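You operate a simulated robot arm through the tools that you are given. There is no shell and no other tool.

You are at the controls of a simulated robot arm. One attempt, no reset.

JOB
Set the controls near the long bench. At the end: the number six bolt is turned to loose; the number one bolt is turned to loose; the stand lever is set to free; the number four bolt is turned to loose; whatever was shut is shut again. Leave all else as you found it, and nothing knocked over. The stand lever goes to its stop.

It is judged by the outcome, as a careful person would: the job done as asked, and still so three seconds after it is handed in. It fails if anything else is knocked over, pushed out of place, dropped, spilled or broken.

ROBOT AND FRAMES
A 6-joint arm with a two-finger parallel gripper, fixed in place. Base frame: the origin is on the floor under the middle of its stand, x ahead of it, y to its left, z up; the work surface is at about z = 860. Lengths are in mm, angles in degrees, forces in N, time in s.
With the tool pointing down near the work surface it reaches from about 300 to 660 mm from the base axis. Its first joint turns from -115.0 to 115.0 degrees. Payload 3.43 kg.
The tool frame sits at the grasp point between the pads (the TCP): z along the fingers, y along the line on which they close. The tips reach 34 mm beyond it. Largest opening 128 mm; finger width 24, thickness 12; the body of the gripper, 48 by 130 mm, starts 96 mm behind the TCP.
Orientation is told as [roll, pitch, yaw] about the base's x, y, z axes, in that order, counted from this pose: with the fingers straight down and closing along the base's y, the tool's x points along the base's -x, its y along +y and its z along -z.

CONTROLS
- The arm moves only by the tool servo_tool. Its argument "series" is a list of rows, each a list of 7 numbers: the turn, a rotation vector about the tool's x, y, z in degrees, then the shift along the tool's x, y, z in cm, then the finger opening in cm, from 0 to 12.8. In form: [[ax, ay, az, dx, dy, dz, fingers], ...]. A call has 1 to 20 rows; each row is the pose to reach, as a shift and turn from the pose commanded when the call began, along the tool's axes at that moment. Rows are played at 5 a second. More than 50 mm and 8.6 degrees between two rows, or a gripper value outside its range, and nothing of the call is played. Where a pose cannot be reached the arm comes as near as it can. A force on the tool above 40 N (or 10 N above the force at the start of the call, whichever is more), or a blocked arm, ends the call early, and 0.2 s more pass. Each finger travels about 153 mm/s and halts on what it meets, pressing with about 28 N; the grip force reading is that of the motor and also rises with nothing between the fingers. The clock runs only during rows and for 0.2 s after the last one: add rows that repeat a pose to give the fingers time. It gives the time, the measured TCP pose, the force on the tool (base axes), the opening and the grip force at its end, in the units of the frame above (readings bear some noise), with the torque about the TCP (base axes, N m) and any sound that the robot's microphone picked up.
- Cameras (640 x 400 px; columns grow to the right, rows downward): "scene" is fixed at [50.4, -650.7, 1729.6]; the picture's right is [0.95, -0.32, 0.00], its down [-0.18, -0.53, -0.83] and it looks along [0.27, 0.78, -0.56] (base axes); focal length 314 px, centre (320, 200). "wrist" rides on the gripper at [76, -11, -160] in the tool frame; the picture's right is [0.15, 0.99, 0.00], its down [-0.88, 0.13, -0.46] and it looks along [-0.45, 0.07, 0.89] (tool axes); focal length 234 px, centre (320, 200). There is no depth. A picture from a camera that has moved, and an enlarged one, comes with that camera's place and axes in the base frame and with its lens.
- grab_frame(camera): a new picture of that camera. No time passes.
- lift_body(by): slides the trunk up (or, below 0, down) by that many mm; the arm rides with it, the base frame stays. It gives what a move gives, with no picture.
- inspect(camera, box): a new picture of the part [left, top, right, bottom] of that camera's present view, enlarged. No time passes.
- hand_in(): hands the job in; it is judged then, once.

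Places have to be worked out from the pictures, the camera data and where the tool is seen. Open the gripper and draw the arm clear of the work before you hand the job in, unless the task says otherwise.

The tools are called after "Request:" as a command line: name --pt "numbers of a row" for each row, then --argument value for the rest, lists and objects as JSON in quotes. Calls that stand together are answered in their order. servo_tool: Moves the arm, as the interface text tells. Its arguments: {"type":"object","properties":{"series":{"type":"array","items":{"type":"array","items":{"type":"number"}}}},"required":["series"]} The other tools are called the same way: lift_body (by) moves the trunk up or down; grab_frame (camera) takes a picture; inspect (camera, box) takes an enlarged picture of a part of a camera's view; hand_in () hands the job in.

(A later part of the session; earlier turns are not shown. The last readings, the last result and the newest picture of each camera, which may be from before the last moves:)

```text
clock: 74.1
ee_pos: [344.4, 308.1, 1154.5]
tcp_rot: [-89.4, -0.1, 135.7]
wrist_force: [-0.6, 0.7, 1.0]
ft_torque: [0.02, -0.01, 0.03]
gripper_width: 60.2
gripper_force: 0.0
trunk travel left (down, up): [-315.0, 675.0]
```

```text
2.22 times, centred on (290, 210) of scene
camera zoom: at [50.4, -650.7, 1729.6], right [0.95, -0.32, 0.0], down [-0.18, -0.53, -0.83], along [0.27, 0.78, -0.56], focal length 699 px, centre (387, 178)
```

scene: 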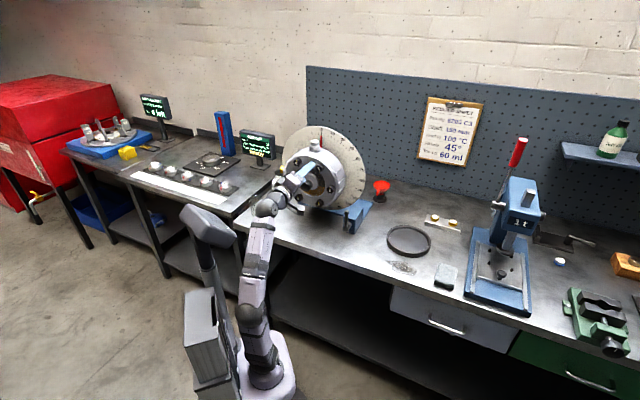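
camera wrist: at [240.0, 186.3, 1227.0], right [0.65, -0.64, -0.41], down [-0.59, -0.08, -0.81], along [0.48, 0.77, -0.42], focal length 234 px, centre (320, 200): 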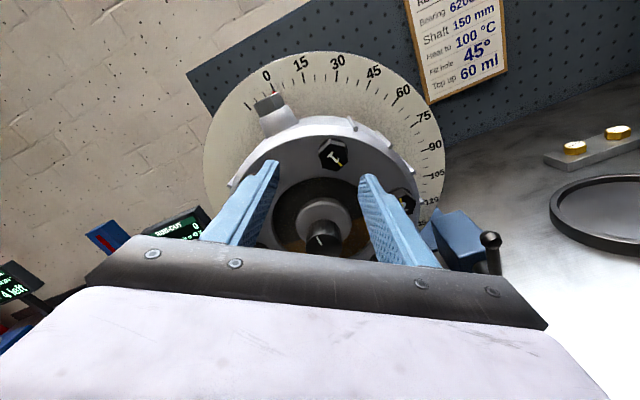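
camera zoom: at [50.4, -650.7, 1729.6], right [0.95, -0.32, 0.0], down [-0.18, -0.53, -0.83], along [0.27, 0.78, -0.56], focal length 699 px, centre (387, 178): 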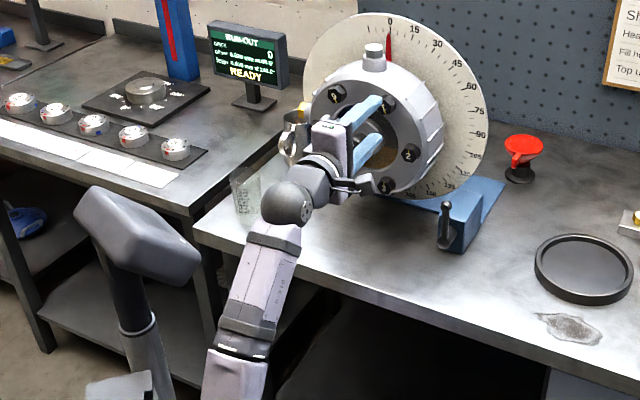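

Clear geometry: nothing lies in the path below. Lowering the trunk by 165 mm to bolt 4's level.

Request:
lift_body --by -165

Request:
grab_frame --camera "wrist"

Request:
inspect --camera "scene" --box '[180, 120, 400, 300]'

```text
clock: 76.0
ee_pos: [344.5, 308.6, 990.2]
tcp_rot: [-89.4, 0.1, 135.7]
wrist_force: [0.5, 0.2, 0.6]
ft_torque: [0.01, 0.02, -0.01]
gripper_width: 59.9
gripper_force: 0.0
trunk travel left (down, up): [-150.0, 840.0]
```

```text
taken
camera wrist: at [288.2, 141.9, 1002.9], right [0.1, -0.11, -0.99], down [-0.95, 0.29, -0.13], along [0.3, 0.95, -0.08], focal length 234 px, centre (320, 200)
```

wrist: 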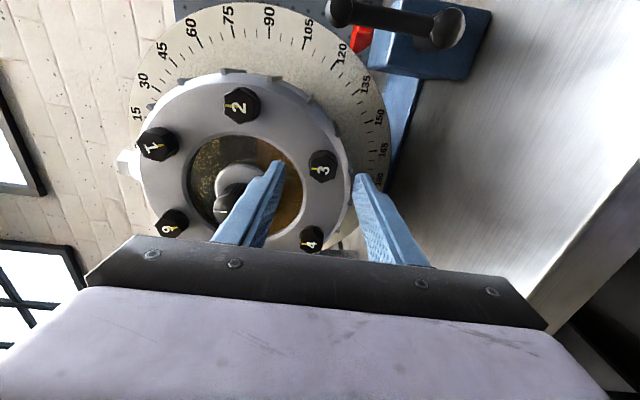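

```text
2.22 times, centred on (290, 210) of scene
camera zoom: at [50.4, -650.7, 1729.6], right [0.95, -0.32, 0.0], down [-0.18, -0.53, -0.83], along [0.27, 0.78, -0.56], focal length 699 px, centre (387, 178)
```

zoom: 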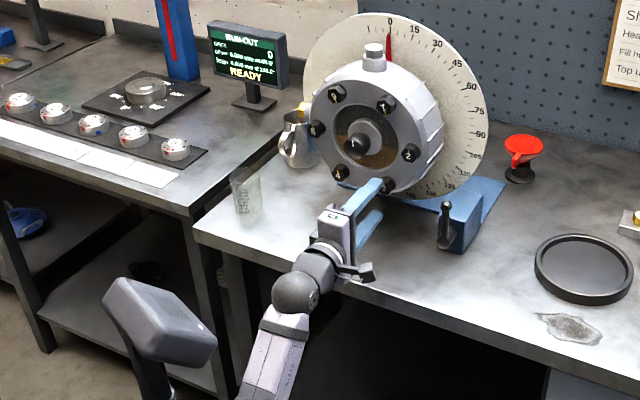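

At bolt 4's height. The lever block is visible at the top of this wrist view; I'll zoom there for markings, and on bolts 3 and 4.

Request:
inspect --camera "wrist" --box '[310, 0, 510, 130]'

Request:
inspect --camera "wrist" --box '[220, 80, 420, 260]'

Request:
inspect --camera "scene" --box '[290, 150, 345, 230]'

```text
3.08 times, centred on (410, 65) of wrist
camera zoom: at [288.2, 141.9, 1002.9], right [0.1, -0.11, -0.99], down [-0.95, 0.29, -0.13], along [0.3, 0.95, -0.08], focal length 720 px, centre (43, 615)
```

zoom: 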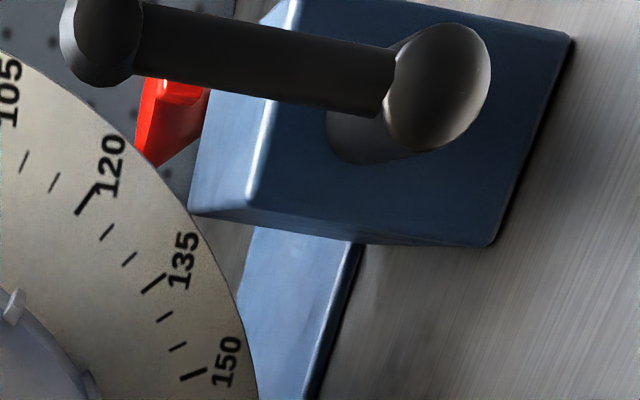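

```text
2.22 times, centred on (320, 170) of wrist
camera zoom: at [288.2, 141.9, 1002.9], right [0.1, -0.11, -0.99], down [-0.95, 0.29, -0.13], along [0.3, 0.95, -0.08], focal length 520 px, centre (320, 267)
```

zoom: 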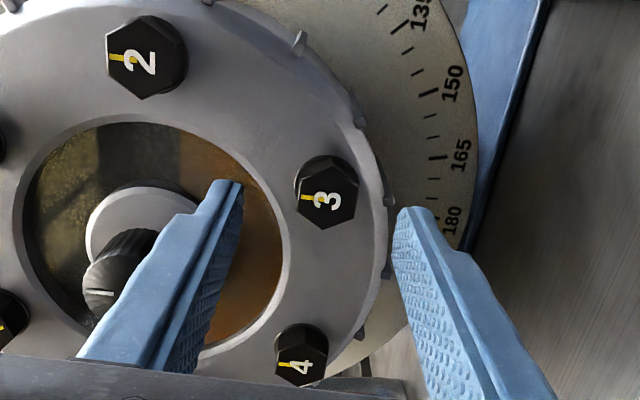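

```text
5.00 times, centred on (318, 190) of scene
camera zoom: at [50.4, -650.7, 1729.6], right [0.95, -0.32, 0.0], down [-0.18, -0.53, -0.83], along [0.27, 0.78, -0.56], focal length 1572 px, centre (332, 250)
```

zoom: 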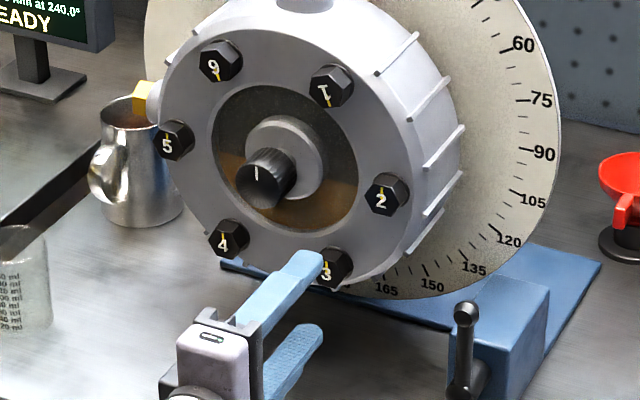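

No markings on the block's front face. Bolts 3 and 4 are at z≈985.5; by analogy with bolt 6, bolt 4's axis is near h≈-81. I'll rotate to a 60° twist with fingers at 70 mm and drop 4 mm.

Request:
servo_tool --pt "0 0 7.5 0 0.1 0 7.0" --pt "0 0 15 0 0.2 0 7.0" --pt "0 0 22.5 0 0.3 0 7.0" --pt "0 0 30 0 0.4 0 7.0" --pt "0 0 30 0 0.4 0 7.0"

```text
clock: 77.2
ee_pos: [345.1, 309.1, 986.8]
tcp_rot: [-89.4, -30.1, 135.5]
wrist_force: [0.9, 0.2, 0.0]
ft_torque: [0.01, 0.03, 0.01]
gripper_width: 70.0
gripper_force: 0.1
trunk travel left (down, up): [-150.0, 840.0]
```

Now moving to d≈487, h≈-53 in front of the heads.

Request:
servo_tool --pt "0 0 0 -2.3 1.3 0.4 7.0" --pt "0 0 0 -4.6 2.6 1.0 7.0" --pt "0 0 0 -6.8 3.93 2.44 7.0" --pt "0 0 0 -6.8 3.93 2.44 7.0"

Request:
inspect --camera "wrist" --box '[220, 60, 440, 225]'

Request:
inspect --camera "scene" --box '[180, 120, 400, 300]'

```text
clock: 78.2
ee_pos: [304.2, 381.2, 985.9]
tcp_rot: [-89.3, -30.1, 135.4]
wrist_force: [0.4, -1.2, -0.1]
ft_torque: [0.02, -0.01, -0.02]
gripper_width: 69.9
gripper_force: 0.0
trunk travel left (down, up): [-150.0, 840.0]
```

```text
2.42 times, centred on (330, 142) of wrist
camera zoom: at [243.5, 217.6, 959.7], right [-0.27, 0.25, -0.93], down [-0.91, 0.25, 0.33], along [0.32, 0.93, 0.16], focal length 568 px, centre (296, 339)
```

zoom: 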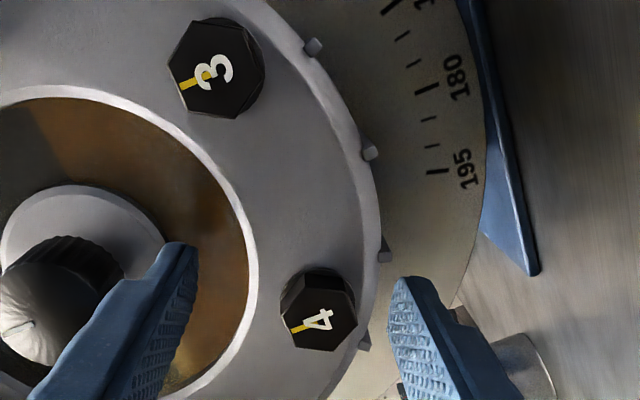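

```text
2.22 times, centred on (290, 210) of scene
camera zoom: at [50.4, -650.7, 1729.6], right [0.95, -0.32, 0.0], down [-0.18, -0.53, -0.83], along [0.27, 0.78, -0.56], focal length 699 px, centre (387, 178)
```

zoom: 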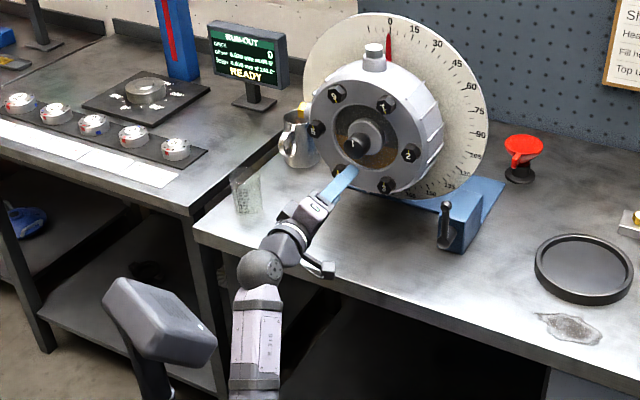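

Bolt 4 appears in nearly the same place relative to the tool as bolt 6 did. I'll make the same diagonal slide onto it, with 4 mm less in x.

Request:
servo_tool --pt "0 0 0 -0.6 0.42 0.4 7.0" --pt "0 0 0 -1.15 0.8 0.9 7.0" --pt "0 0 0 -1.6 1.12 1.75 7.0" --pt "0 0 0 -2.0 1.4 2.55 6.0" --pt "0 0 0 -2.0 1.4 2.55 6.0"

Request:
inspect --camera "wrist" --box '[220, 90, 420, 240]'

```text
clock: 79.4
ee_pos: [304.9, 415.4, 984.1]
tcp_rot: [-89.3, -30.0, 135.5]
wrist_force: [0.2, -0.6, -0.4]
ft_torque: [-0.01, -0.01, 0.01]
gripper_width: 59.8
gripper_force: 0.1
trunk travel left (down, up): [-150.0, 840.0]
```

```text
2.67 times, centred on (320, 165) of wrist
camera zoom: at [245.4, 252.0, 958.1], right [-0.27, 0.25, -0.93], down [-0.91, 0.25, 0.33], along [0.32, 0.93, 0.16], focal length 624 px, centre (320, 293)
```

zoom: 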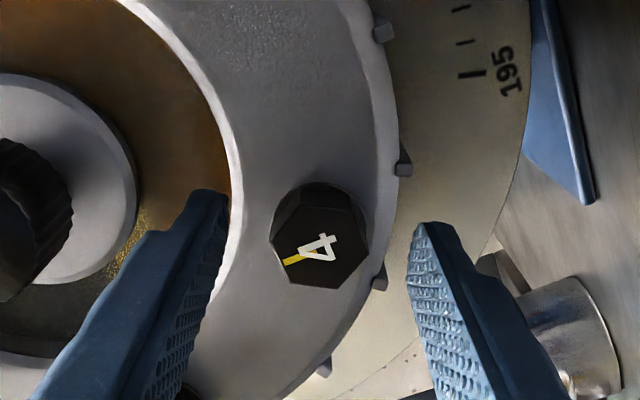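

Well centred on bolt 4. I'll go 2.5 mm further in and close.

Request:
servo_tool --pt "0 0 0 0 0 0.25 5.0" --pt "0 0 0 0 0 0.25 4.2" --pt "0 0 0 0 0 0.25 3.4" --pt "0 0 0 0 0 0.25 2.5" --pt "0 0 0 0 0 0.25 1.5" --pt "0 0 0 0 0 0.25 1.5"

Request:
inspect --camera "wrist" --box '[220, 90, 420, 240]'

```text
clock: 80.8
ee_pos: [306.3, 417.8, 985.0]
tcp_rot: [-89.4, -30.0, 135.4]
wrist_force: [0.2, -0.5, -0.9]
ft_torque: [0.35, -0.35, -0.3]
gripper_width: 32.3
gripper_force: 45.4
trunk travel left (down, up): [-150.0, 840.0]
```

```text
2.67 times, centred on (320, 165) of wrist
camera zoom: at [246.9, 253.7, 958.2], right [-0.27, 0.25, -0.93], down [-0.91, 0.25, 0.33], along [0.32, 0.93, 0.16], focal length 624 px, centre (320, 293)
```

zoom: 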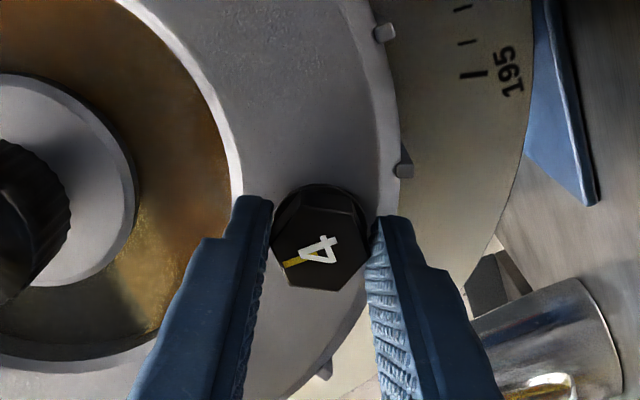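

Gripped with almost no side load. Turning bolt 4 counter-clockwise 35°, then another 35°.

Request:
servo_tool --pt "0 0 -5 0 0 0 1.5" --pt "0 0 -10 0 0 0 1.5" --pt "0 0 -15 0 0 0 1.5" --pt "0 0 -20 0 0 0 1.5" --pt "0 0 -25 0 0 0 1.5" --pt "0 0 -30 0 0 0 1.5" --pt "0 0 -35 0 0 0 1.5"

```text
clock: 82.4
ee_pos: [306.6, 418.9, 984.3]
tcp_rot: [-89.7, 5.1, 135.8]
wrist_force: [2.0, 3.2, 10.0]
ft_torque: [0.48, -0.42, -0.69]
gripper_width: 32.3
gripper_force: 45.2
trunk travel left (down, up): [-150.0, 840.0]
```

A mild upward load; I'll shift 1 mm up and continue 38°.

Request:
servo_tool --pt "0 0 0 0 -0.1 0 1.5" --pt "0 0 -5 0 -0.1 0 1.5" --pt "0 0 -10 0 -0.1 0 1.5" --pt "0 0 -15 0 -0.1 0 1.5" --pt "0 0 -20 0 -0.1 0 1.5" --pt "0 0 -25 0 -0.1 0 1.5" --pt "0 0 -30 0 -0.1 0 1.5" --pt "0 0 -35 0 -0.1 0 1.5" --pt "0 0 -38 0 -0.1 0 1.5"

Request:
inspect --camera "wrist" --box '[220, 90, 420, 240]'

```text
clock: 84.4
ee_pos: [306.1, 417.9, 985.7]
tcp_rot: [-89.4, 43.0, 136.2]
wrist_force: [-0.7, 3.1, 11.4]
ft_torque: [-0.05, 0.05, 0.15]
gripper_width: 31.7
gripper_force: 44.9
trunk travel left (down, up): [-150.0, 840.0]
```

```text
2.67 times, centred on (320, 165) of wrist
camera zoom: at [230.7, 270.5, 1046.5], right [0.56, -0.55, -0.62], down [-0.72, 0.06, -0.69], along [0.42, 0.83, -0.36], focal length 624 px, centre (320, 293)
```

zoom: 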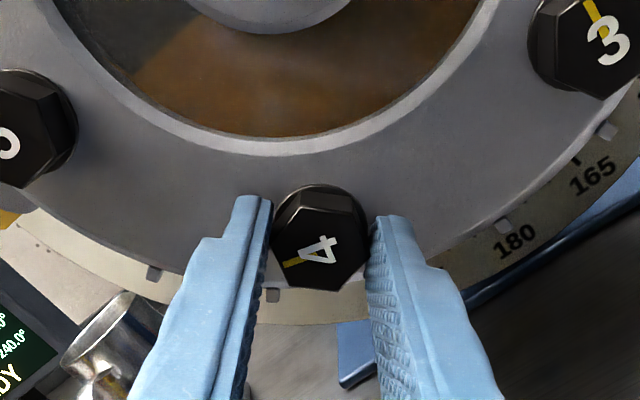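

73° done. Small relief, then another 38°.

Request:
servo_tool --pt "0 0 0 0.05 -0.08 0 1.5" --pt "0 0 -5 0.05 -0.08 0 1.5" --pt "0 0 -10 0.05 -0.08 0 1.5" --pt "0 0 -15 0.05 -0.08 0 1.5" --pt "0 0 -20 0.05 -0.08 0 1.5" --pt "0 0 -25 0.05 -0.08 0 1.5" --pt "0 0 -30 0.05 -0.08 0 1.5" --pt "0 0 -35 0.05 -0.08 0 1.5" --pt "0 0 -38 0.05 -0.08 0 1.5"

Request:
inspect --camera "wrist" --box '[220, 90, 420, 240]'

```text
clock: 86.4
ee_pos: [306.3, 417.5, 985.1]
tcp_rot: [-85.9, 81.1, 139.8]
wrist_force: [-13.3, -7.9, -7.3]
ft_torque: [-0.92, 0.94, -0.22]
gripper_width: 32.2
gripper_force: 44.5
trunk travel left (down, up): [-150.0, 840.0]
```

```text
2.67 times, centred on (320, 165) of wrist
camera zoom: at [197.0, 304.1, 1063.9], right [0.72, -0.7, -0.01], down [-0.33, -0.33, -0.89], along [0.62, 0.64, -0.47], focal length 624 px, centre (320, 293)
```

zoom: 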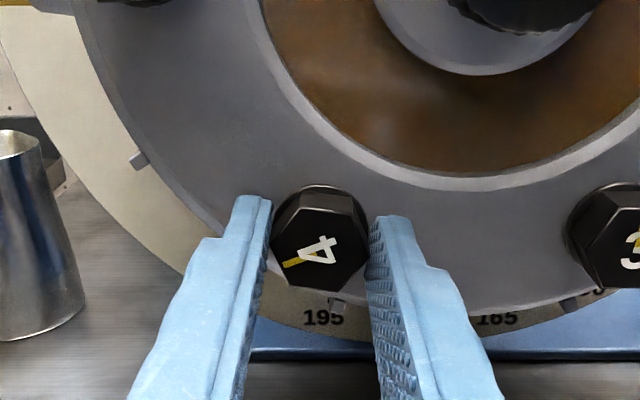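

Bolt 4 is at about 111°. I'll open around it, swing the gripper back 120° in place, and regrip.

Request:
servo_tool --pt "0 0 0 0 0 0 4.0" --pt "0 0 0 0 0 -0.05 5.5" --pt "0 0 0 0 0 -0.1 5.5" --pt "0 0 7.5 0 0 -0.1 5.5" --pt "0 0 15 0 0 -0.1 5.5" --pt "0 0 22.5 0 0 -0.1 5.5" --pt "0 0 30 0 0 -0.1 5.5" --pt "0 0 37.5 0 0 -0.1 5.5" --pt "0 0 45 0 0 -0.1 5.5" --pt "0 0 52.5 0 0 -0.1 5.5" --pt "0 0 60 0 0 -0.1 5.5"

Request:
servo_tool --pt "0 0 7.5 0 0 0 5.5" --pt "0 0 15 0 0 0 5.5" --pt "0 0 22.5 0 0 0 5.5" --pt "0 0 30 0 0 0 5.5" --pt "0 0 37.5 0 0 0 5.5" --pt "0 0 45 0 0 0 5.5" --pt "0 0 52.5 0 0 0 5.5" --pt "0 0 60 0 0 0 5.5"

Request:
inspect --camera "wrist" --box '[220, 90, 420, 240]'

```text
clock: 88.8
ee_pos: [307.2, 417.1, 984.8]
tcp_rot: [-89.4, 20.8, 136.0]
wrist_force: [0.2, 0.6, 1.1]
ft_torque: [0.02, -0.02, -0.02]
gripper_width: 55.0
gripper_force: 0.1
trunk travel left (down, up): [-150.0, 840.0]
```

```text
clock: 90.6
ee_pos: [305.6, 418.4, 986.0]
tcp_rot: [-89.3, -39.0, 135.4]
wrist_force: [0.1, 0.1, 0.5]
ft_torque: [-0.01, -0.02, -0.02]
gripper_width: 54.9
gripper_force: 0.1
trunk travel left (down, up): [-150.0, 840.0]
```

```text
2.67 times, centred on (320, 165) of wrist
camera zoom: at [242.2, 257.4, 948.2], right [-0.37, 0.35, -0.86], down [-0.86, 0.21, 0.46], along [0.34, 0.91, 0.22], focal length 624 px, centre (320, 293)
```

zoom: 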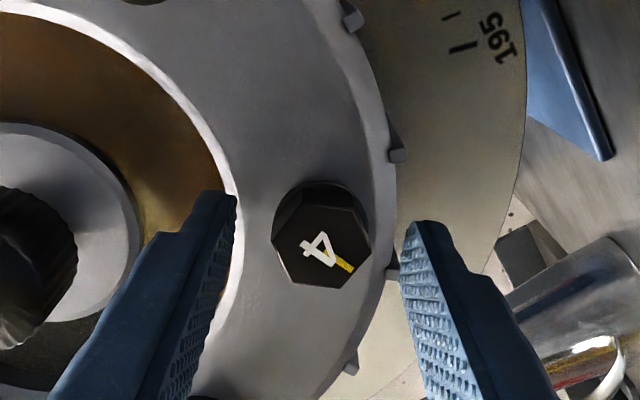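

Centred. Closing again and turning on.

Request:
servo_tool --pt "0 0 0 0 0.03 0.05 5.0" --pt "0 0 0 0 0.03 0.1 4.2" --pt "0 0 0 0 0.03 0.1 3.4" --pt "0 0 0 0 0.03 0.1 2.5" --pt "0 0 0 0 0.03 0.1 1.5" --pt "0 0 0 0 0.03 0.1 1.5"

Request:
servo_tool --pt "0 0 -5 0 0 0 1.5" --pt "0 0 -10 0 0 0 1.5" --pt "0 0 -15 0 0 0 1.5" --pt "0 0 -20 0 0 0 1.5" --pt "0 0 -25 0 0 0 1.5" --pt "0 0 -30 0 0 0 1.5"

Request:
inspect --camera "wrist" --box '[220, 90, 420, 240]'

```text
clock: 92.0
ee_pos: [307.9, 418.1, 985.4]
tcp_rot: [-89.3, -39.0, 135.3]
wrist_force: [2.4, 1.3, 2.7]
ft_torque: [0.34, -0.34, -0.45]
gripper_width: 31.9
gripper_force: 44.9
trunk travel left (down, up): [-150.0, 840.0]
```

```text
clock: 93.4
ee_pos: [307.6, 418.1, 984.5]
tcp_rot: [-89.2, -8.9, 135.6]
wrist_force: [5.3, 1.4, 1.4]
ft_torque: [0.16, -0.15, -1.44]
gripper_width: 31.7
gripper_force: 45.3
trunk travel left (down, up): [-150.0, 840.0]
```

```text
2.67 times, centred on (320, 165) of wrist
camera zoom: at [251.9, 251.2, 986.3], right [-0.01, 0.0, -1.0], down [-0.96, 0.3, 0.01], along [0.3, 0.96, -0.01], focal length 624 px, centre (320, 293)
```

zoom: 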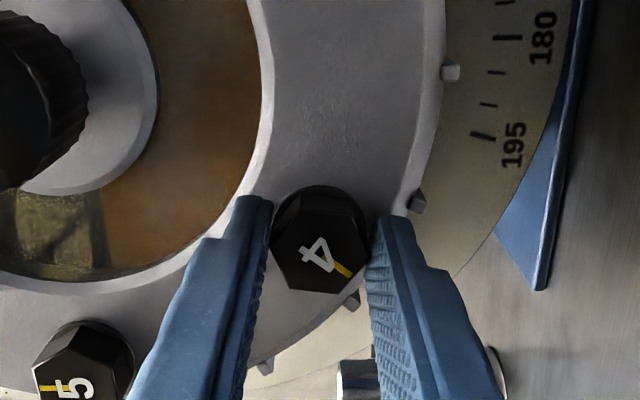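

Bolt 4 is at about 141° with low loads. Continuing 30°, then 25°.

Request:
servo_tool --pt "0 0 -5 0 0 0 1.5" --pt "0 0 -10 0 0 0 1.5" --pt "0 0 -15 0 0 0 1.5" --pt "0 0 -20 0 0 0 1.5" --pt "0 0 -25 0 0 0 1.5" --pt "0 0 -30 0 0 0 1.5"

Request:
servo_tool --pt "0 0 -5 0 0 0 1.5" --pt "0 0 -10 0 0 0 1.5" --pt "0 0 -15 0 0 0 1.5" --pt "0 0 -20 0 0 0 1.5" --pt "0 0 -24 0 0 0 1.5"

Request:
inspect --camera "wrist" --box '[220, 90, 420, 240]'

```text
clock: 94.8
ee_pos: [306.7, 418.3, 984.7]
tcp_rot: [-89.5, 21.0, 135.9]
wrist_force: [3.5, 0.1, 0.6]
ft_torque: [0.46, -0.48, -1.12]
gripper_width: 32.0
gripper_force: 44.9
trunk travel left (down, up): [-150.0, 840.0]
```

```text
clock: 96.0
ee_pos: [308.3, 417.9, 985.6]
tcp_rot: [-89.3, 45.0, 136.2]
wrist_force: [11.6, 7.9, 12.1]
ft_torque: [-0.44, 0.45, 0.19]
gripper_width: 31.9
gripper_force: 45.2
trunk travel left (down, up): [-150.0, 840.0]
```

```text
2.67 times, centred on (320, 165) of wrist
camera zoom: at [230.2, 273.0, 1048.3], right [0.57, -0.56, -0.6], down [-0.7, 0.04, -0.71], along [0.42, 0.82, -0.37], focal length 624 px, centre (320, 293)
```

zoom: 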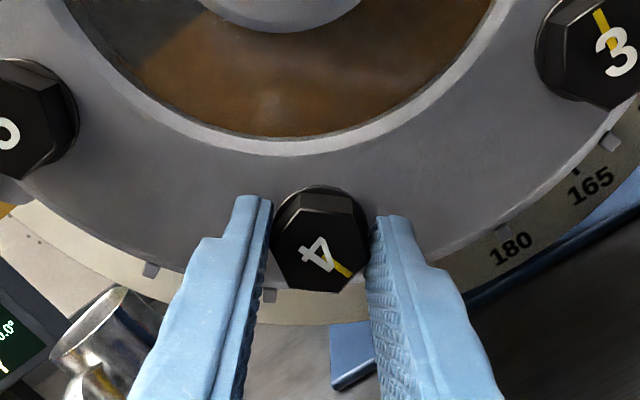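

At about 195°. Final small steps to the stop.

Request:
servo_tool --pt "0 0 -3 0 -0.05 0.05 1.5" --pt "0 0 -6 0 -0.05 0.05 1.5" --pt "0 0 -9 0 -0.05 0.05 1.5" --pt "0 0 -12 0 -0.05 0.05 1.5"

Request:
inspect --camera "wrist" --box '[220, 90, 420, 240]'

```text
clock: 97.0
ee_pos: [308.6, 418.6, 986.0]
tcp_rot: [-88.8, 57.1, 136.7]
wrist_force: [-5.6, -9.0, -6.3]
ft_torque: [-0.2, 0.6, 0.04]
gripper_width: 32.2
gripper_force: 45.0
trunk travel left (down, up): [-150.0, 840.0]
```

```text
2.67 times, centred on (320, 165) of wrist
camera zoom: at [220.2, 283.5, 1056.9], right [0.65, -0.64, -0.42], down [-0.59, -0.07, -0.8], along [0.48, 0.77, -0.42], focal length 624 px, centre (320, 293)
```

zoom: 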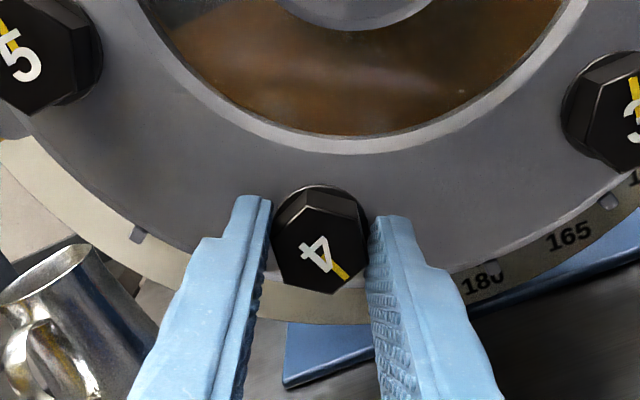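

Bolt 4 is at its stop too. I'll release and retreat diagonally to the right as before.

Request:
servo_tool --pt "0 0 2 0 0 0 4.0" --pt "0 0 2 0 0 0 5.5" --pt "0 0 0 0 0 -0.1 7.0" --pt "0 0 0 0.27 0.42 -0.6 7.0" --pt "0 0 0 0.54 0.84 -1.2 7.0" --pt "0 0 0 0.81 1.26 -2.0 7.0" --pt "0 0 0 1.35 2.1 -2.8 7.0" --pt "0 0 0 2.3 3.6 -4.0 7.0" --pt "0 0 0 3.24 5.05 -5.0 7.0" --pt "0 0 0 5.0 7.8 -5.0 7.0" --pt "0 0 0 7.0 10.8 -5.0 7.0"

Request:
grab_frame --camera "wrist"

Request:
inspect --camera "scene" --box '[270, 130, 390, 240]'

```text
clock: 99.4
ee_pos: [364.9, 292.2, 987.4]
tcp_rot: [-89.0, 57.0, 136.4]
wrist_force: [-0.1, 0.5, -0.1]
ft_torque: [0.01, 0.04, -0.02]
gripper_width: 70.1
gripper_force: 0.1
trunk travel left (down, up): [-150.0, 840.0]
```

```text
taken
camera wrist: at [276.8, 155.7, 1058.6], right [0.65, -0.64, -0.42], down [-0.59, -0.07, -0.81], along [0.48, 0.77, -0.42], focal length 234 px, centre (320, 200)
```

wrist: 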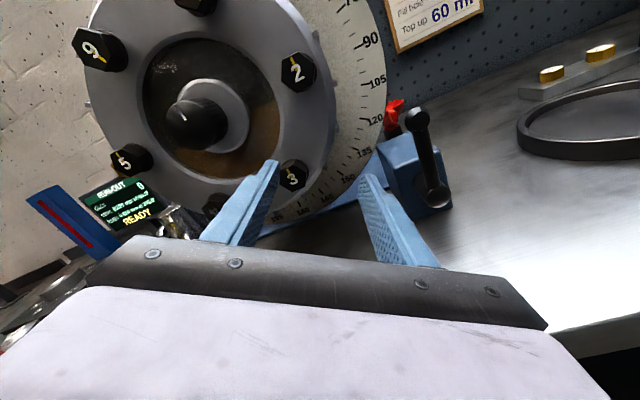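

```text
3.64 times, centred on (330, 185) of scene
camera zoom: at [50.4, -650.7, 1729.6], right [0.95, -0.32, 0.0], down [-0.18, -0.53, -0.83], along [0.27, 0.78, -0.56], focal length 1143 px, centre (284, 254)
```

zoom: 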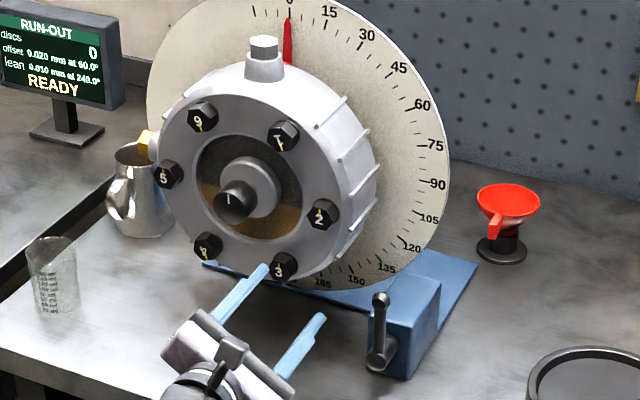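

Bolts 6, 1 and 4 all have marks pointing down; 2, 3, 5 are untouched. Now for the lever, zoom in from the wrist camera and the scene.

Request:
inspect --camera "wrist" --box '[360, 80, 480, 220]'

Request:
inspect --camera "scene" --box '[330, 190, 390, 240]'

```text
2.86 times, centred on (420, 150) of wrist
camera zoom: at [276.8, 155.7, 1058.6], right [0.65, -0.64, -0.42], down [-0.59, -0.07, -0.81], along [0.48, 0.77, -0.42], focal length 669 px, centre (34, 343)
```

zoom: 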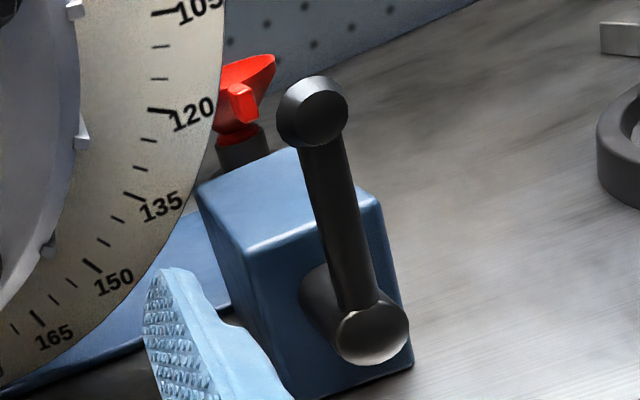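

```text
8.00 times, centred on (360, 215) of scene
camera zoom: at [50.4, -650.7, 1729.6], right [0.95, -0.32, 0.0], down [-0.18, -0.53, -0.83], along [0.27, 0.78, -0.56], focal length 2515 px, centre (0, 80)
```

zoom: 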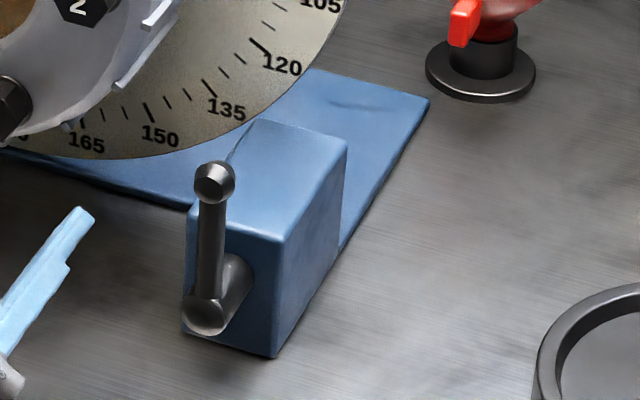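

No labels are visible. By triangulation the lever's ball is at d≈519, h≈148, z≈995, and its pivot at d≈514, h≈147, z≈916, with the block face well behind at d≈555. I'll close the fingers, twist to about 162°, and move to the left of the lever, staying short of it.

Request:
servo_tool --pt "0 0 -5 0.6 1.4 0 4.0" --pt "0 0 -10 1.2 2.9 0 1.0" --pt "0 0 -15 1.8 4.3 0 0.0" --pt "0 0 -15 2.35 5.7 0 0.0" --pt "0 0 -15 2.35 5.7 0 0.0"

Request:
grab_frame --camera "wrist"

Request:
inspect --camera "scene" --box '[300, 160, 400, 240]'

```text
clock: 100.6
ee_pos: [380.2, 284.7, 985.2]
tcp_rot: [-88.1, 71.8, 137.4]
wrist_force: [-0.5, 0.6, -0.3]
ft_torque: [-0.02, -0.01, 0.0]
gripper_width: 0.0
gripper_force: 28.3
out of reach, approached as far as the arm can: row 3, 4, 5
trunk travel left (down, up): [-150.0, 840.0]
```

```text
taken
camera wrist: at [279.2, 163.8, 1062.3], right [0.7, -0.69, -0.17], down [-0.43, -0.23, -0.87], along [0.57, 0.68, -0.46], focal length 234 px, centre (320, 200)
```

wrist: 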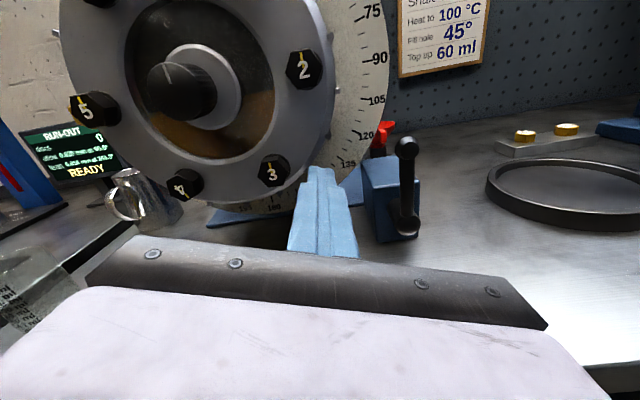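

```text
5.00 times, centred on (350, 200) of scene
camera zoom: at [50.4, -650.7, 1729.6], right [0.95, -0.32, 0.0], down [-0.18, -0.53, -0.83], along [0.27, 0.78, -0.56], focal length 1572 px, centre (170, 200)
```

zoom: 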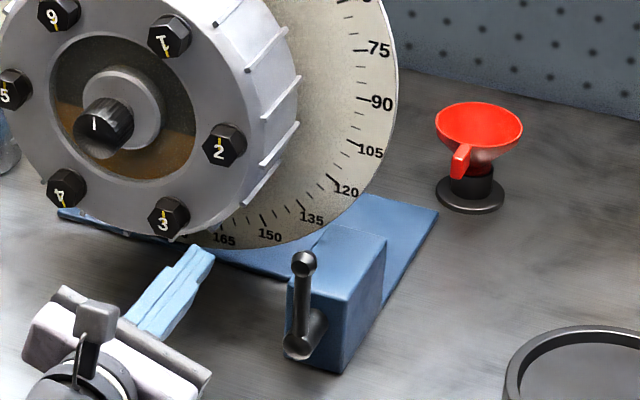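

That twist isn't reachable further to the right. Instead I'll push the lever with the tool pitched 45° down (camera behind, body high above the bench). First raise the trunk 250 mm at this clear spot, then unwind the wrist.

Request:
servo_tool --pt "0 0 5 0 0 -0.5 0.0" --pt "0 0 10 0 0 -0.8 0.0"

Request:
lift_body --by 250

Request:
servo_tool --pt "0 0 8 0 0 0 0.0" --pt "0 0 16 0 0 0 0.0" --pt "0 0 24 0 0 0 0.0" --pt "0 0 32 0 0 0 0.0" --pt "0 0 40 0 0 0 0.0" --pt "0 0 48 0 0 0 0.0" --pt "0 0 56 0 0 0 0.0" --pt "0 0 64 0 0 0 0.0" --pt "0 0 72 0 0 0 0.0" --pt "0 0 80 0 0 0 0.0" --pt "0 0 88 0 0 0 0.0" --pt "0 0 96 0 0 0 0.0" --pt "0 0 104 0 0 0 0.0" --pt "0 0 112 0 0 0 0.0" --pt "0 0 120 0 0 0 0.0" --pt "0 0 128 0 0 0 0.0" --pt "0 0 136 0 0 0 0.0" --pt "0 0 144 0 0 0 0.0" --pt "0 0 152 0 0 0 0.0"

Request:
grab_frame --camera "scene"

```text
clock: 101.2
ee_pos: [374.3, 278.5, 985.2]
tcp_rot: [-88.7, 61.9, 136.8]
wrist_force: [0.3, 0.4, -0.5]
ft_torque: [0.0, 0.04, 0.0]
gripper_width: 0.0
gripper_force: 28.1
trunk travel left (down, up): [-150.0, 840.0]
```

```text
clock: 103.8
ee_pos: [373.9, 279.1, 1236.5]
tcp_rot: [-88.8, 62.1, 136.8]
wrist_force: [-0.5, -0.1, 0.1]
ft_torque: [-0.02, -0.03, -0.02]
gripper_width: 0.0
gripper_force: 27.3
trunk travel left (down, up): [-400.0, 590.0]
```

```text
clock: 107.8
ee_pos: [375.4, 278.2, 1235.6]
tcp_rot: [17.5, -89.5, 28.3]
wrist_force: [0.5, -0.8, 0.1]
ft_torque: [-0.01, -0.03, -0.01]
gripper_width: 0.0
gripper_force: 28.0
trunk travel left (down, up): [-400.0, 590.0]
```

```text
taken
```

scene: 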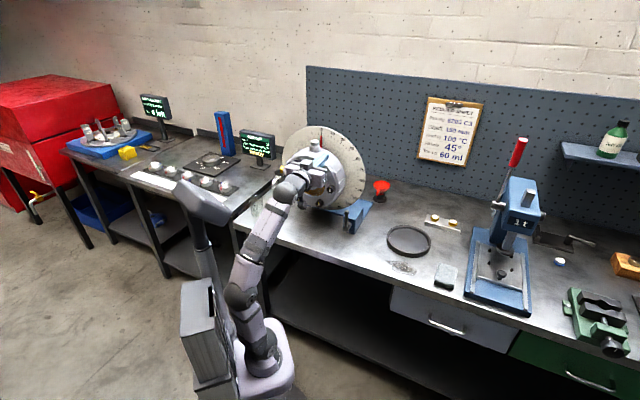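

Unwound. Now I'll pitch the tool to -45° while lowering to z≈1040 and moving right to h≈125, which stays in front of the housing and left of the lever.

Request:
servo_tool --pt "0 7.5 0 3.2 -0.94 0 0.0" --pt "0 15 0 6.5 -1.88 0 0.0" --pt "0 22.5 0 9.75 -2.8 0 0.0" --pt "0 30 0 13.0 -3.75 0 0.0" --pt "0 37.5 0 16.2 -4.7 0 0.0" --pt "0 45 0 19.5 -5.63 0 0.0" --pt "0 45 0 19.5 -5.63 0 0.0"

Request:
grab_frame --camera "wrist"

Request:
inspect --camera "scene" --box '[280, 140, 400, 240]'

```text
clock: 109.4
ee_pos: [413.7, 235.8, 1043.4]
tcp_rot: [0.0, -44.4, 45.8]
wrist_force: [-0.4, 1.1, 0.2]
ft_torque: [-0.04, -0.03, -0.02]
gripper_width: 0.0
gripper_force: 27.7
trunk travel left (down, up): [-400.0, 590.0]
```

```text
taken
camera wrist: at [306.4, 109.7, 1103.0], right [-0.78, 0.62, -0.1], down [0.12, 0.31, 0.94], along [0.61, 0.72, -0.32], focal length 234 px, centre (320, 200)
```

wrist: 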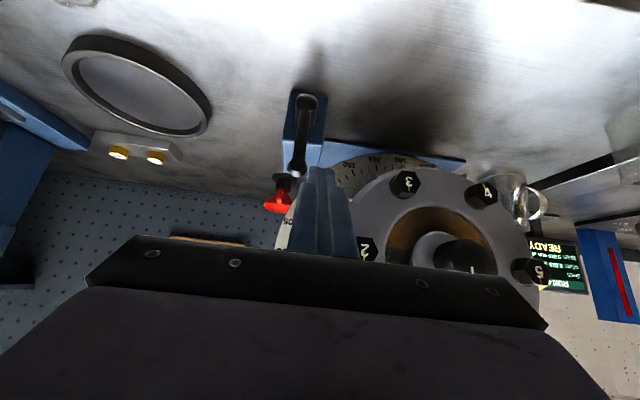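

```text
4.00 times, centred on (340, 190) of scene
camera zoom: at [50.4, -650.7, 1729.6], right [0.95, -0.32, 0.0], down [-0.18, -0.53, -0.83], along [0.27, 0.78, -0.56], focal length 1258 px, centre (240, 240)
```

zoom: 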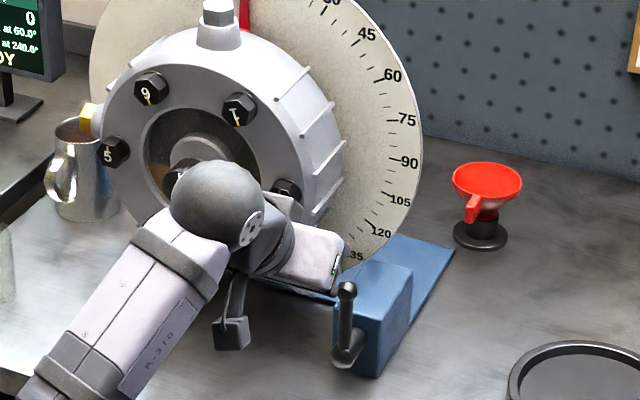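

In position above-left of the lever. I'll descend along the tool axis to put the closed fingertips just left of the lever arm (gap ≈4 mm).

Request:
servo_tool --pt "0 0 0 0.15 0.58 1.6 0.0" --pt "0 0 0 0.3 0.58 3.3 0.0" --pt "0 0 0 0.45 0.58 5.0 0.0" --pt "0 0 0 0.55 0.58 6.66 0.0" --pt "0 0 0 0.55 0.58 6.66 0.0"

Request:
inspect --camera "wrist" --box '[240, 60, 420, 220]'

Request:
inspect --camera "scene" --box '[310, 170, 390, 240]'

```text
clock: 110.6
ee_pos: [440.8, 273.4, 989.4]
tcp_rot: [0.0, -44.5, 45.7]
wrist_force: [0.1, 0.1, -0.1]
ft_torque: [0.0, 0.0, 0.03]
gripper_width: 0.0
gripper_force: 27.9
trunk travel left (down, up): [-400.0, 590.0]
```

```text
2.50 times, centred on (330, 140) of wrist
camera zoom: at [333.1, 148.1, 1051.0], right [-0.78, 0.62, -0.1], down [0.12, 0.31, 0.94], along [0.61, 0.72, -0.32], focal length 585 px, centre (295, 350)
```

zoom: 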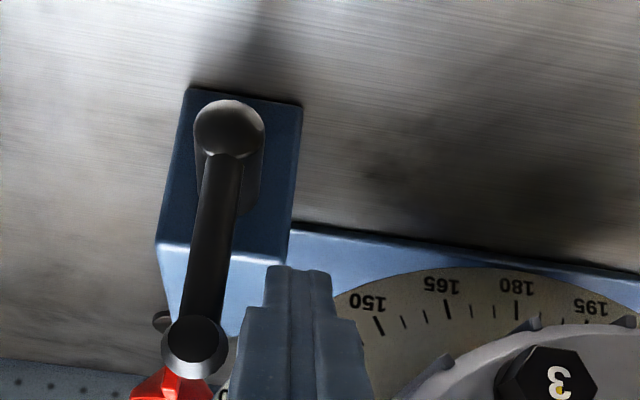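

```text
5.71 times, centred on (350, 205) of scene
camera zoom: at [50.4, -650.7, 1729.6], right [0.95, -0.32, 0.0], down [-0.18, -0.53, -0.83], along [0.27, 0.78, -0.56], focal length 1796 px, centre (149, 171)
```

zoom: 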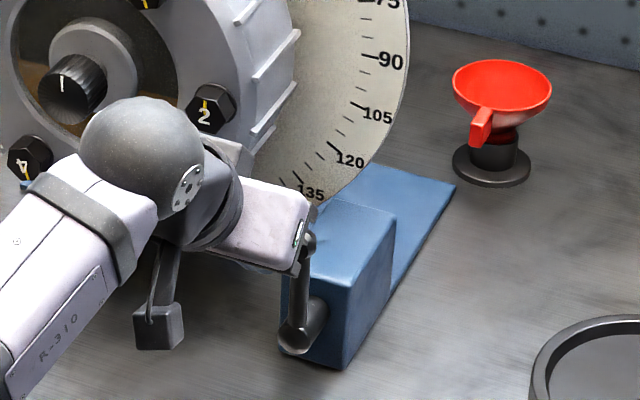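

The fingers are beside the lever arm with roughly 10 mm of gap. I'll push gently to the right (+h) 18 mm in small steps and look at force and whether the lever moves.

Request:
servo_tool --pt "0 0 0 0 -0.4 0 0.0" --pt "0 0 0 0 -0.8 0 0.0" --pt "0 0 0 0 -1.1 0 0.0" --pt "0 0 0 0 -1.4 0 0.0" --pt "0 0 0 0 -1.6 0 0.0" --pt "0 0 0 0 -1.8 0 0.0"

Request:
inspect --camera "wrist" --box '[240, 60, 420, 220]'

```text
clock: 112.0
ee_pos: [447.4, 264.8, 989.2]
tcp_rot: [0.4, -44.5, 46.0]
wrist_force: [-19.9, 18.8, -1.8]
ft_torque: [-0.01, 0.02, 0.38]
gripper_width: 0.0
gripper_force: 28.3
trunk travel left (down, up): [-400.0, 590.0]
```

```text
2.50 times, centred on (330, 140) of wrist
camera zoom: at [341.4, 138.0, 1050.4], right [-0.79, 0.61, -0.1], down [0.12, 0.31, 0.94], along [0.61, 0.73, -0.32], focal length 585 px, centre (295, 350)
```

zoom: 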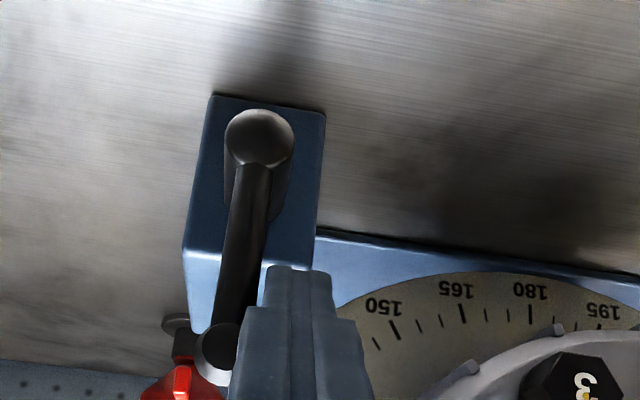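

There's a firm 27 N resistance and no lever movement, so right is its stop; the free direction must be to the left. I'll back off, retreat along the tool axis and go round to the lever's right side.

Request:
servo_tool --pt "0 0 0 0 0.5 0 0.0" --pt "0 0 0 0 1.2 0 0.0" --pt "0 0 0 0 1.6 -1.5 0.0" --pt "0 0 0 0 1.6 -4.0 0.0" --pt "0 0 0 0 1.6 -6.5 0.0"

Request:
inspect --camera "scene" --box '[310, 170, 390, 240]'

Request:
grab_frame --camera "wrist"

```text
clock: 113.2
ee_pos: [409.4, 237.1, 1036.5]
tcp_rot: [-0.1, -44.4, 45.6]
wrist_force: [-0.5, 0.7, -0.8]
ft_torque: [0.02, 0.06, 0.03]
gripper_width: 0.1
gripper_force: 28.4
trunk travel left (down, up): [-400.0, 590.0]
```

```text
5.71 times, centred on (350, 205) of scene
camera zoom: at [50.4, -650.7, 1729.6], right [0.95, -0.32, 0.0], down [-0.18, -0.53, -0.83], along [0.27, 0.78, -0.56], focal length 1796 px, centre (149, 171)
```

zoom: 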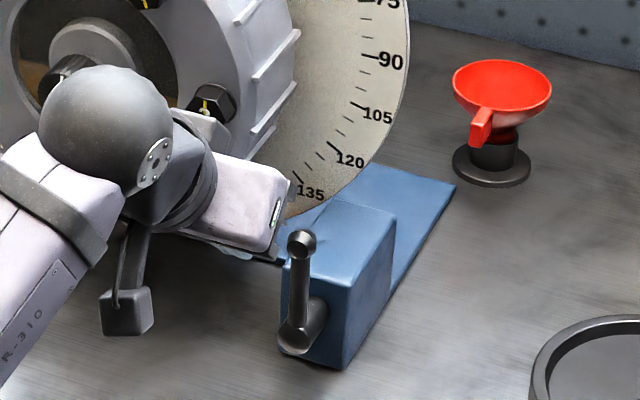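

```text
taken
camera wrist: at [301.4, 111.8, 1097.9], right [-0.78, 0.62, -0.1], down [0.12, 0.31, 0.94], along [0.61, 0.72, -0.32], focal length 234 px, centre (320, 200)
```

wrist: 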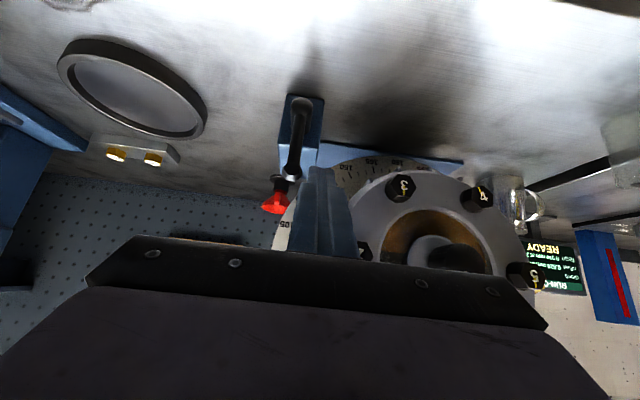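

The lever is still upright. Moving 58 mm to the right at this stand-off, then descending on its right side.

Request:
servo_tool --pt "0 0 0 0 -2.0 0 0.0" --pt "0 0 0 0 -4.0 0 0.0" --pt "0 0 0 0 -5.8 0 0.0" --pt "0 0 0 0 -5.8 2.2 0.0" --pt "0 0 0 0 -5.8 4.4 0.0" --pt "0 0 0 0.1 -5.8 6.4 0.0" --pt "0 0 0 0.1 -5.8 6.4 0.0"

Request:
inspect --camera "wrist" --box '[240, 60, 420, 220]'

Request:
inspect --camera "scene" --box '[310, 170, 390, 240]'

```text
clock: 114.8
ee_pos: [482.4, 230.6, 990.9]
tcp_rot: [-0.1, -44.3, 45.8]
wrist_force: [0.3, -0.4, -0.8]
ft_torque: [0.0, 0.0, 0.01]
gripper_width: 0.0
gripper_force: 27.7
trunk travel left (down, up): [-400.0, 590.0]
```

```text
2.50 times, centred on (330, 140) of wrist
camera zoom: at [374.6, 105.1, 1051.5], right [-0.78, 0.62, -0.1], down [0.12, 0.31, 0.94], along [0.61, 0.72, -0.32], focal length 585 px, centre (295, 350)
```

zoom: 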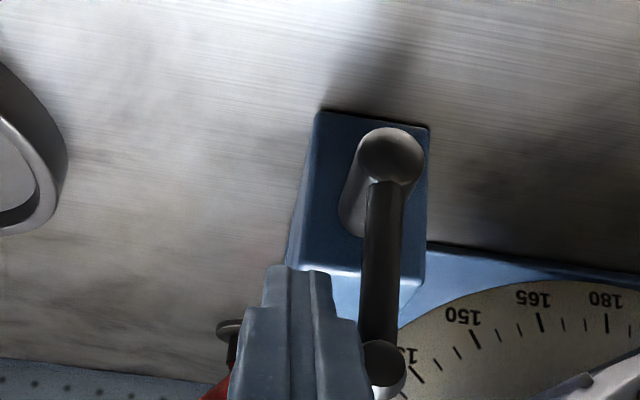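

```text
5.71 times, centred on (350, 205) of scene
camera zoom: at [50.4, -650.7, 1729.6], right [0.95, -0.32, 0.0], down [-0.18, -0.53, -0.83], along [0.27, 0.78, -0.56], focal length 1796 px, centre (149, 171)
```

zoom: 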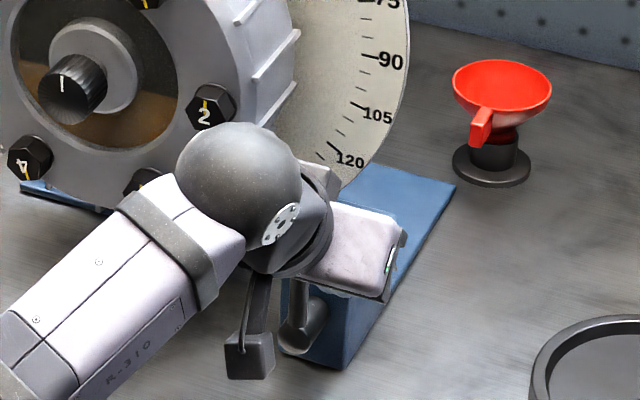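

On the right side of the lever now. Pushing gently left 18 mm in small steps.

Request:
servo_tool --pt "0 0 0 0 0.4 0 0.0" --pt "0 0 0 0 0.8 0 0.0" --pt "0 0 0 0 1.1 0 0.0" --pt "0 0 0 0 1.4 0 0.0" --pt "0 0 0 0 1.6 0 0.0" --pt "0 0 0 0 1.8 0 0.0"

Request:
inspect --camera "wrist" --box '[240, 60, 420, 220]'

```text
clock: 116.2
ee_pos: [468.3, 241.1, 989.5]
tcp_rot: [-0.1, -44.5, 45.7]
wrist_force: [4.3, -5.6, 2.7]
ft_torque: [-0.07, -0.1, -0.12]
gripper_width: 0.0
gripper_force: 27.7
trunk travel left (down, up): [-400.0, 590.0]
```

```text
2.50 times, centred on (330, 140) of wrist
camera zoom: at [361.5, 115.9, 1049.8], right [-0.78, 0.62, -0.1], down [0.12, 0.31, 0.94], along [0.61, 0.72, -0.32], focal length 585 px, centre (295, 350)
```

zoom: 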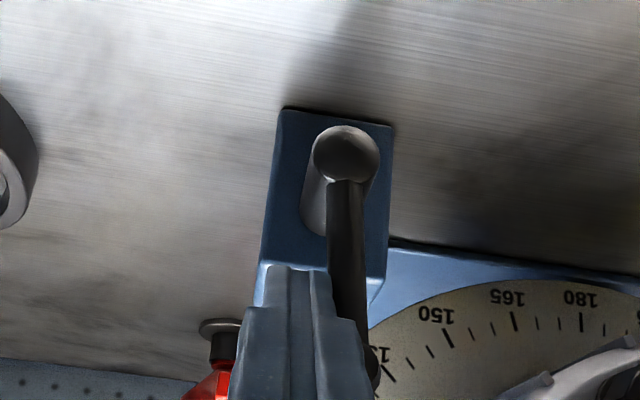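

The lever moves left with light force (~7 N). I'll follow its arc to about 40°, in small steps.

Request:
servo_tool --pt "0 0 0 -0.08 0.6 -0.08 0.0" --pt "0 0 0 -0.15 1.15 -0.16 0.0" --pt "0 0 0 -0.15 1.6 -0.16 0.0" --pt "0 0 0 -0.15 2.09 -0.15 0.0" --pt "0 0 0 -0.1 2.55 -0.1 0.0" --pt "0 0 0 -0.02 3.02 -0.02 0.0"

Request:
inspect --camera "wrist" --box '[240, 60, 420, 220]'

Request:
inspect --camera "scene" --box '[280, 140, 400, 240]'

```text
clock: 117.6
ee_pos: [446.2, 262.5, 989.6]
tcp_rot: [0.1, -44.5, 45.7]
wrist_force: [-0.5, 0.1, 0.2]
ft_torque: [-0.01, 0.02, -0.01]
gripper_width: 0.0
gripper_force: 28.2
trunk travel left (down, up): [-400.0, 590.0]
```

```text
2.50 times, centred on (330, 140) of wrist
camera zoom: at [339.6, 137.3, 1049.9], right [-0.78, 0.62, -0.1], down [0.12, 0.31, 0.94], along [0.61, 0.72, -0.32], focal length 585 px, centre (295, 350)
```

zoom: 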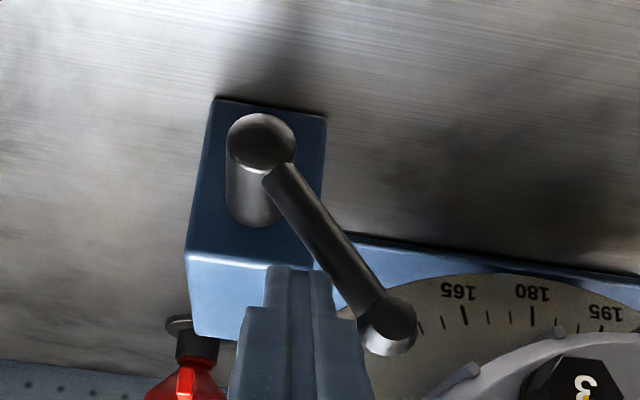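

```text
4.00 times, centred on (340, 190) of scene
camera zoom: at [50.4, -650.7, 1729.6], right [0.95, -0.32, 0.0], down [-0.18, -0.53, -0.83], along [0.27, 0.78, -0.56], focal length 1258 px, centre (240, 240)
```

zoom: 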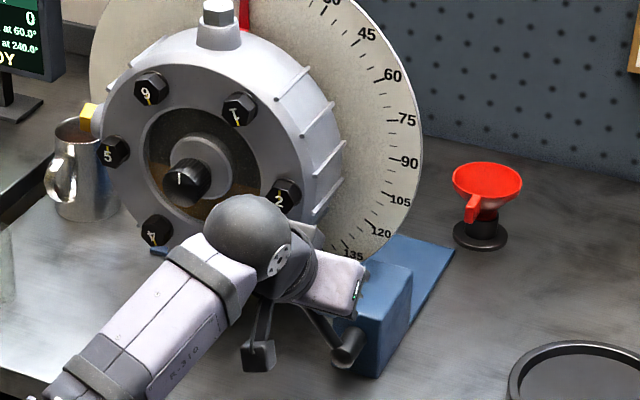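

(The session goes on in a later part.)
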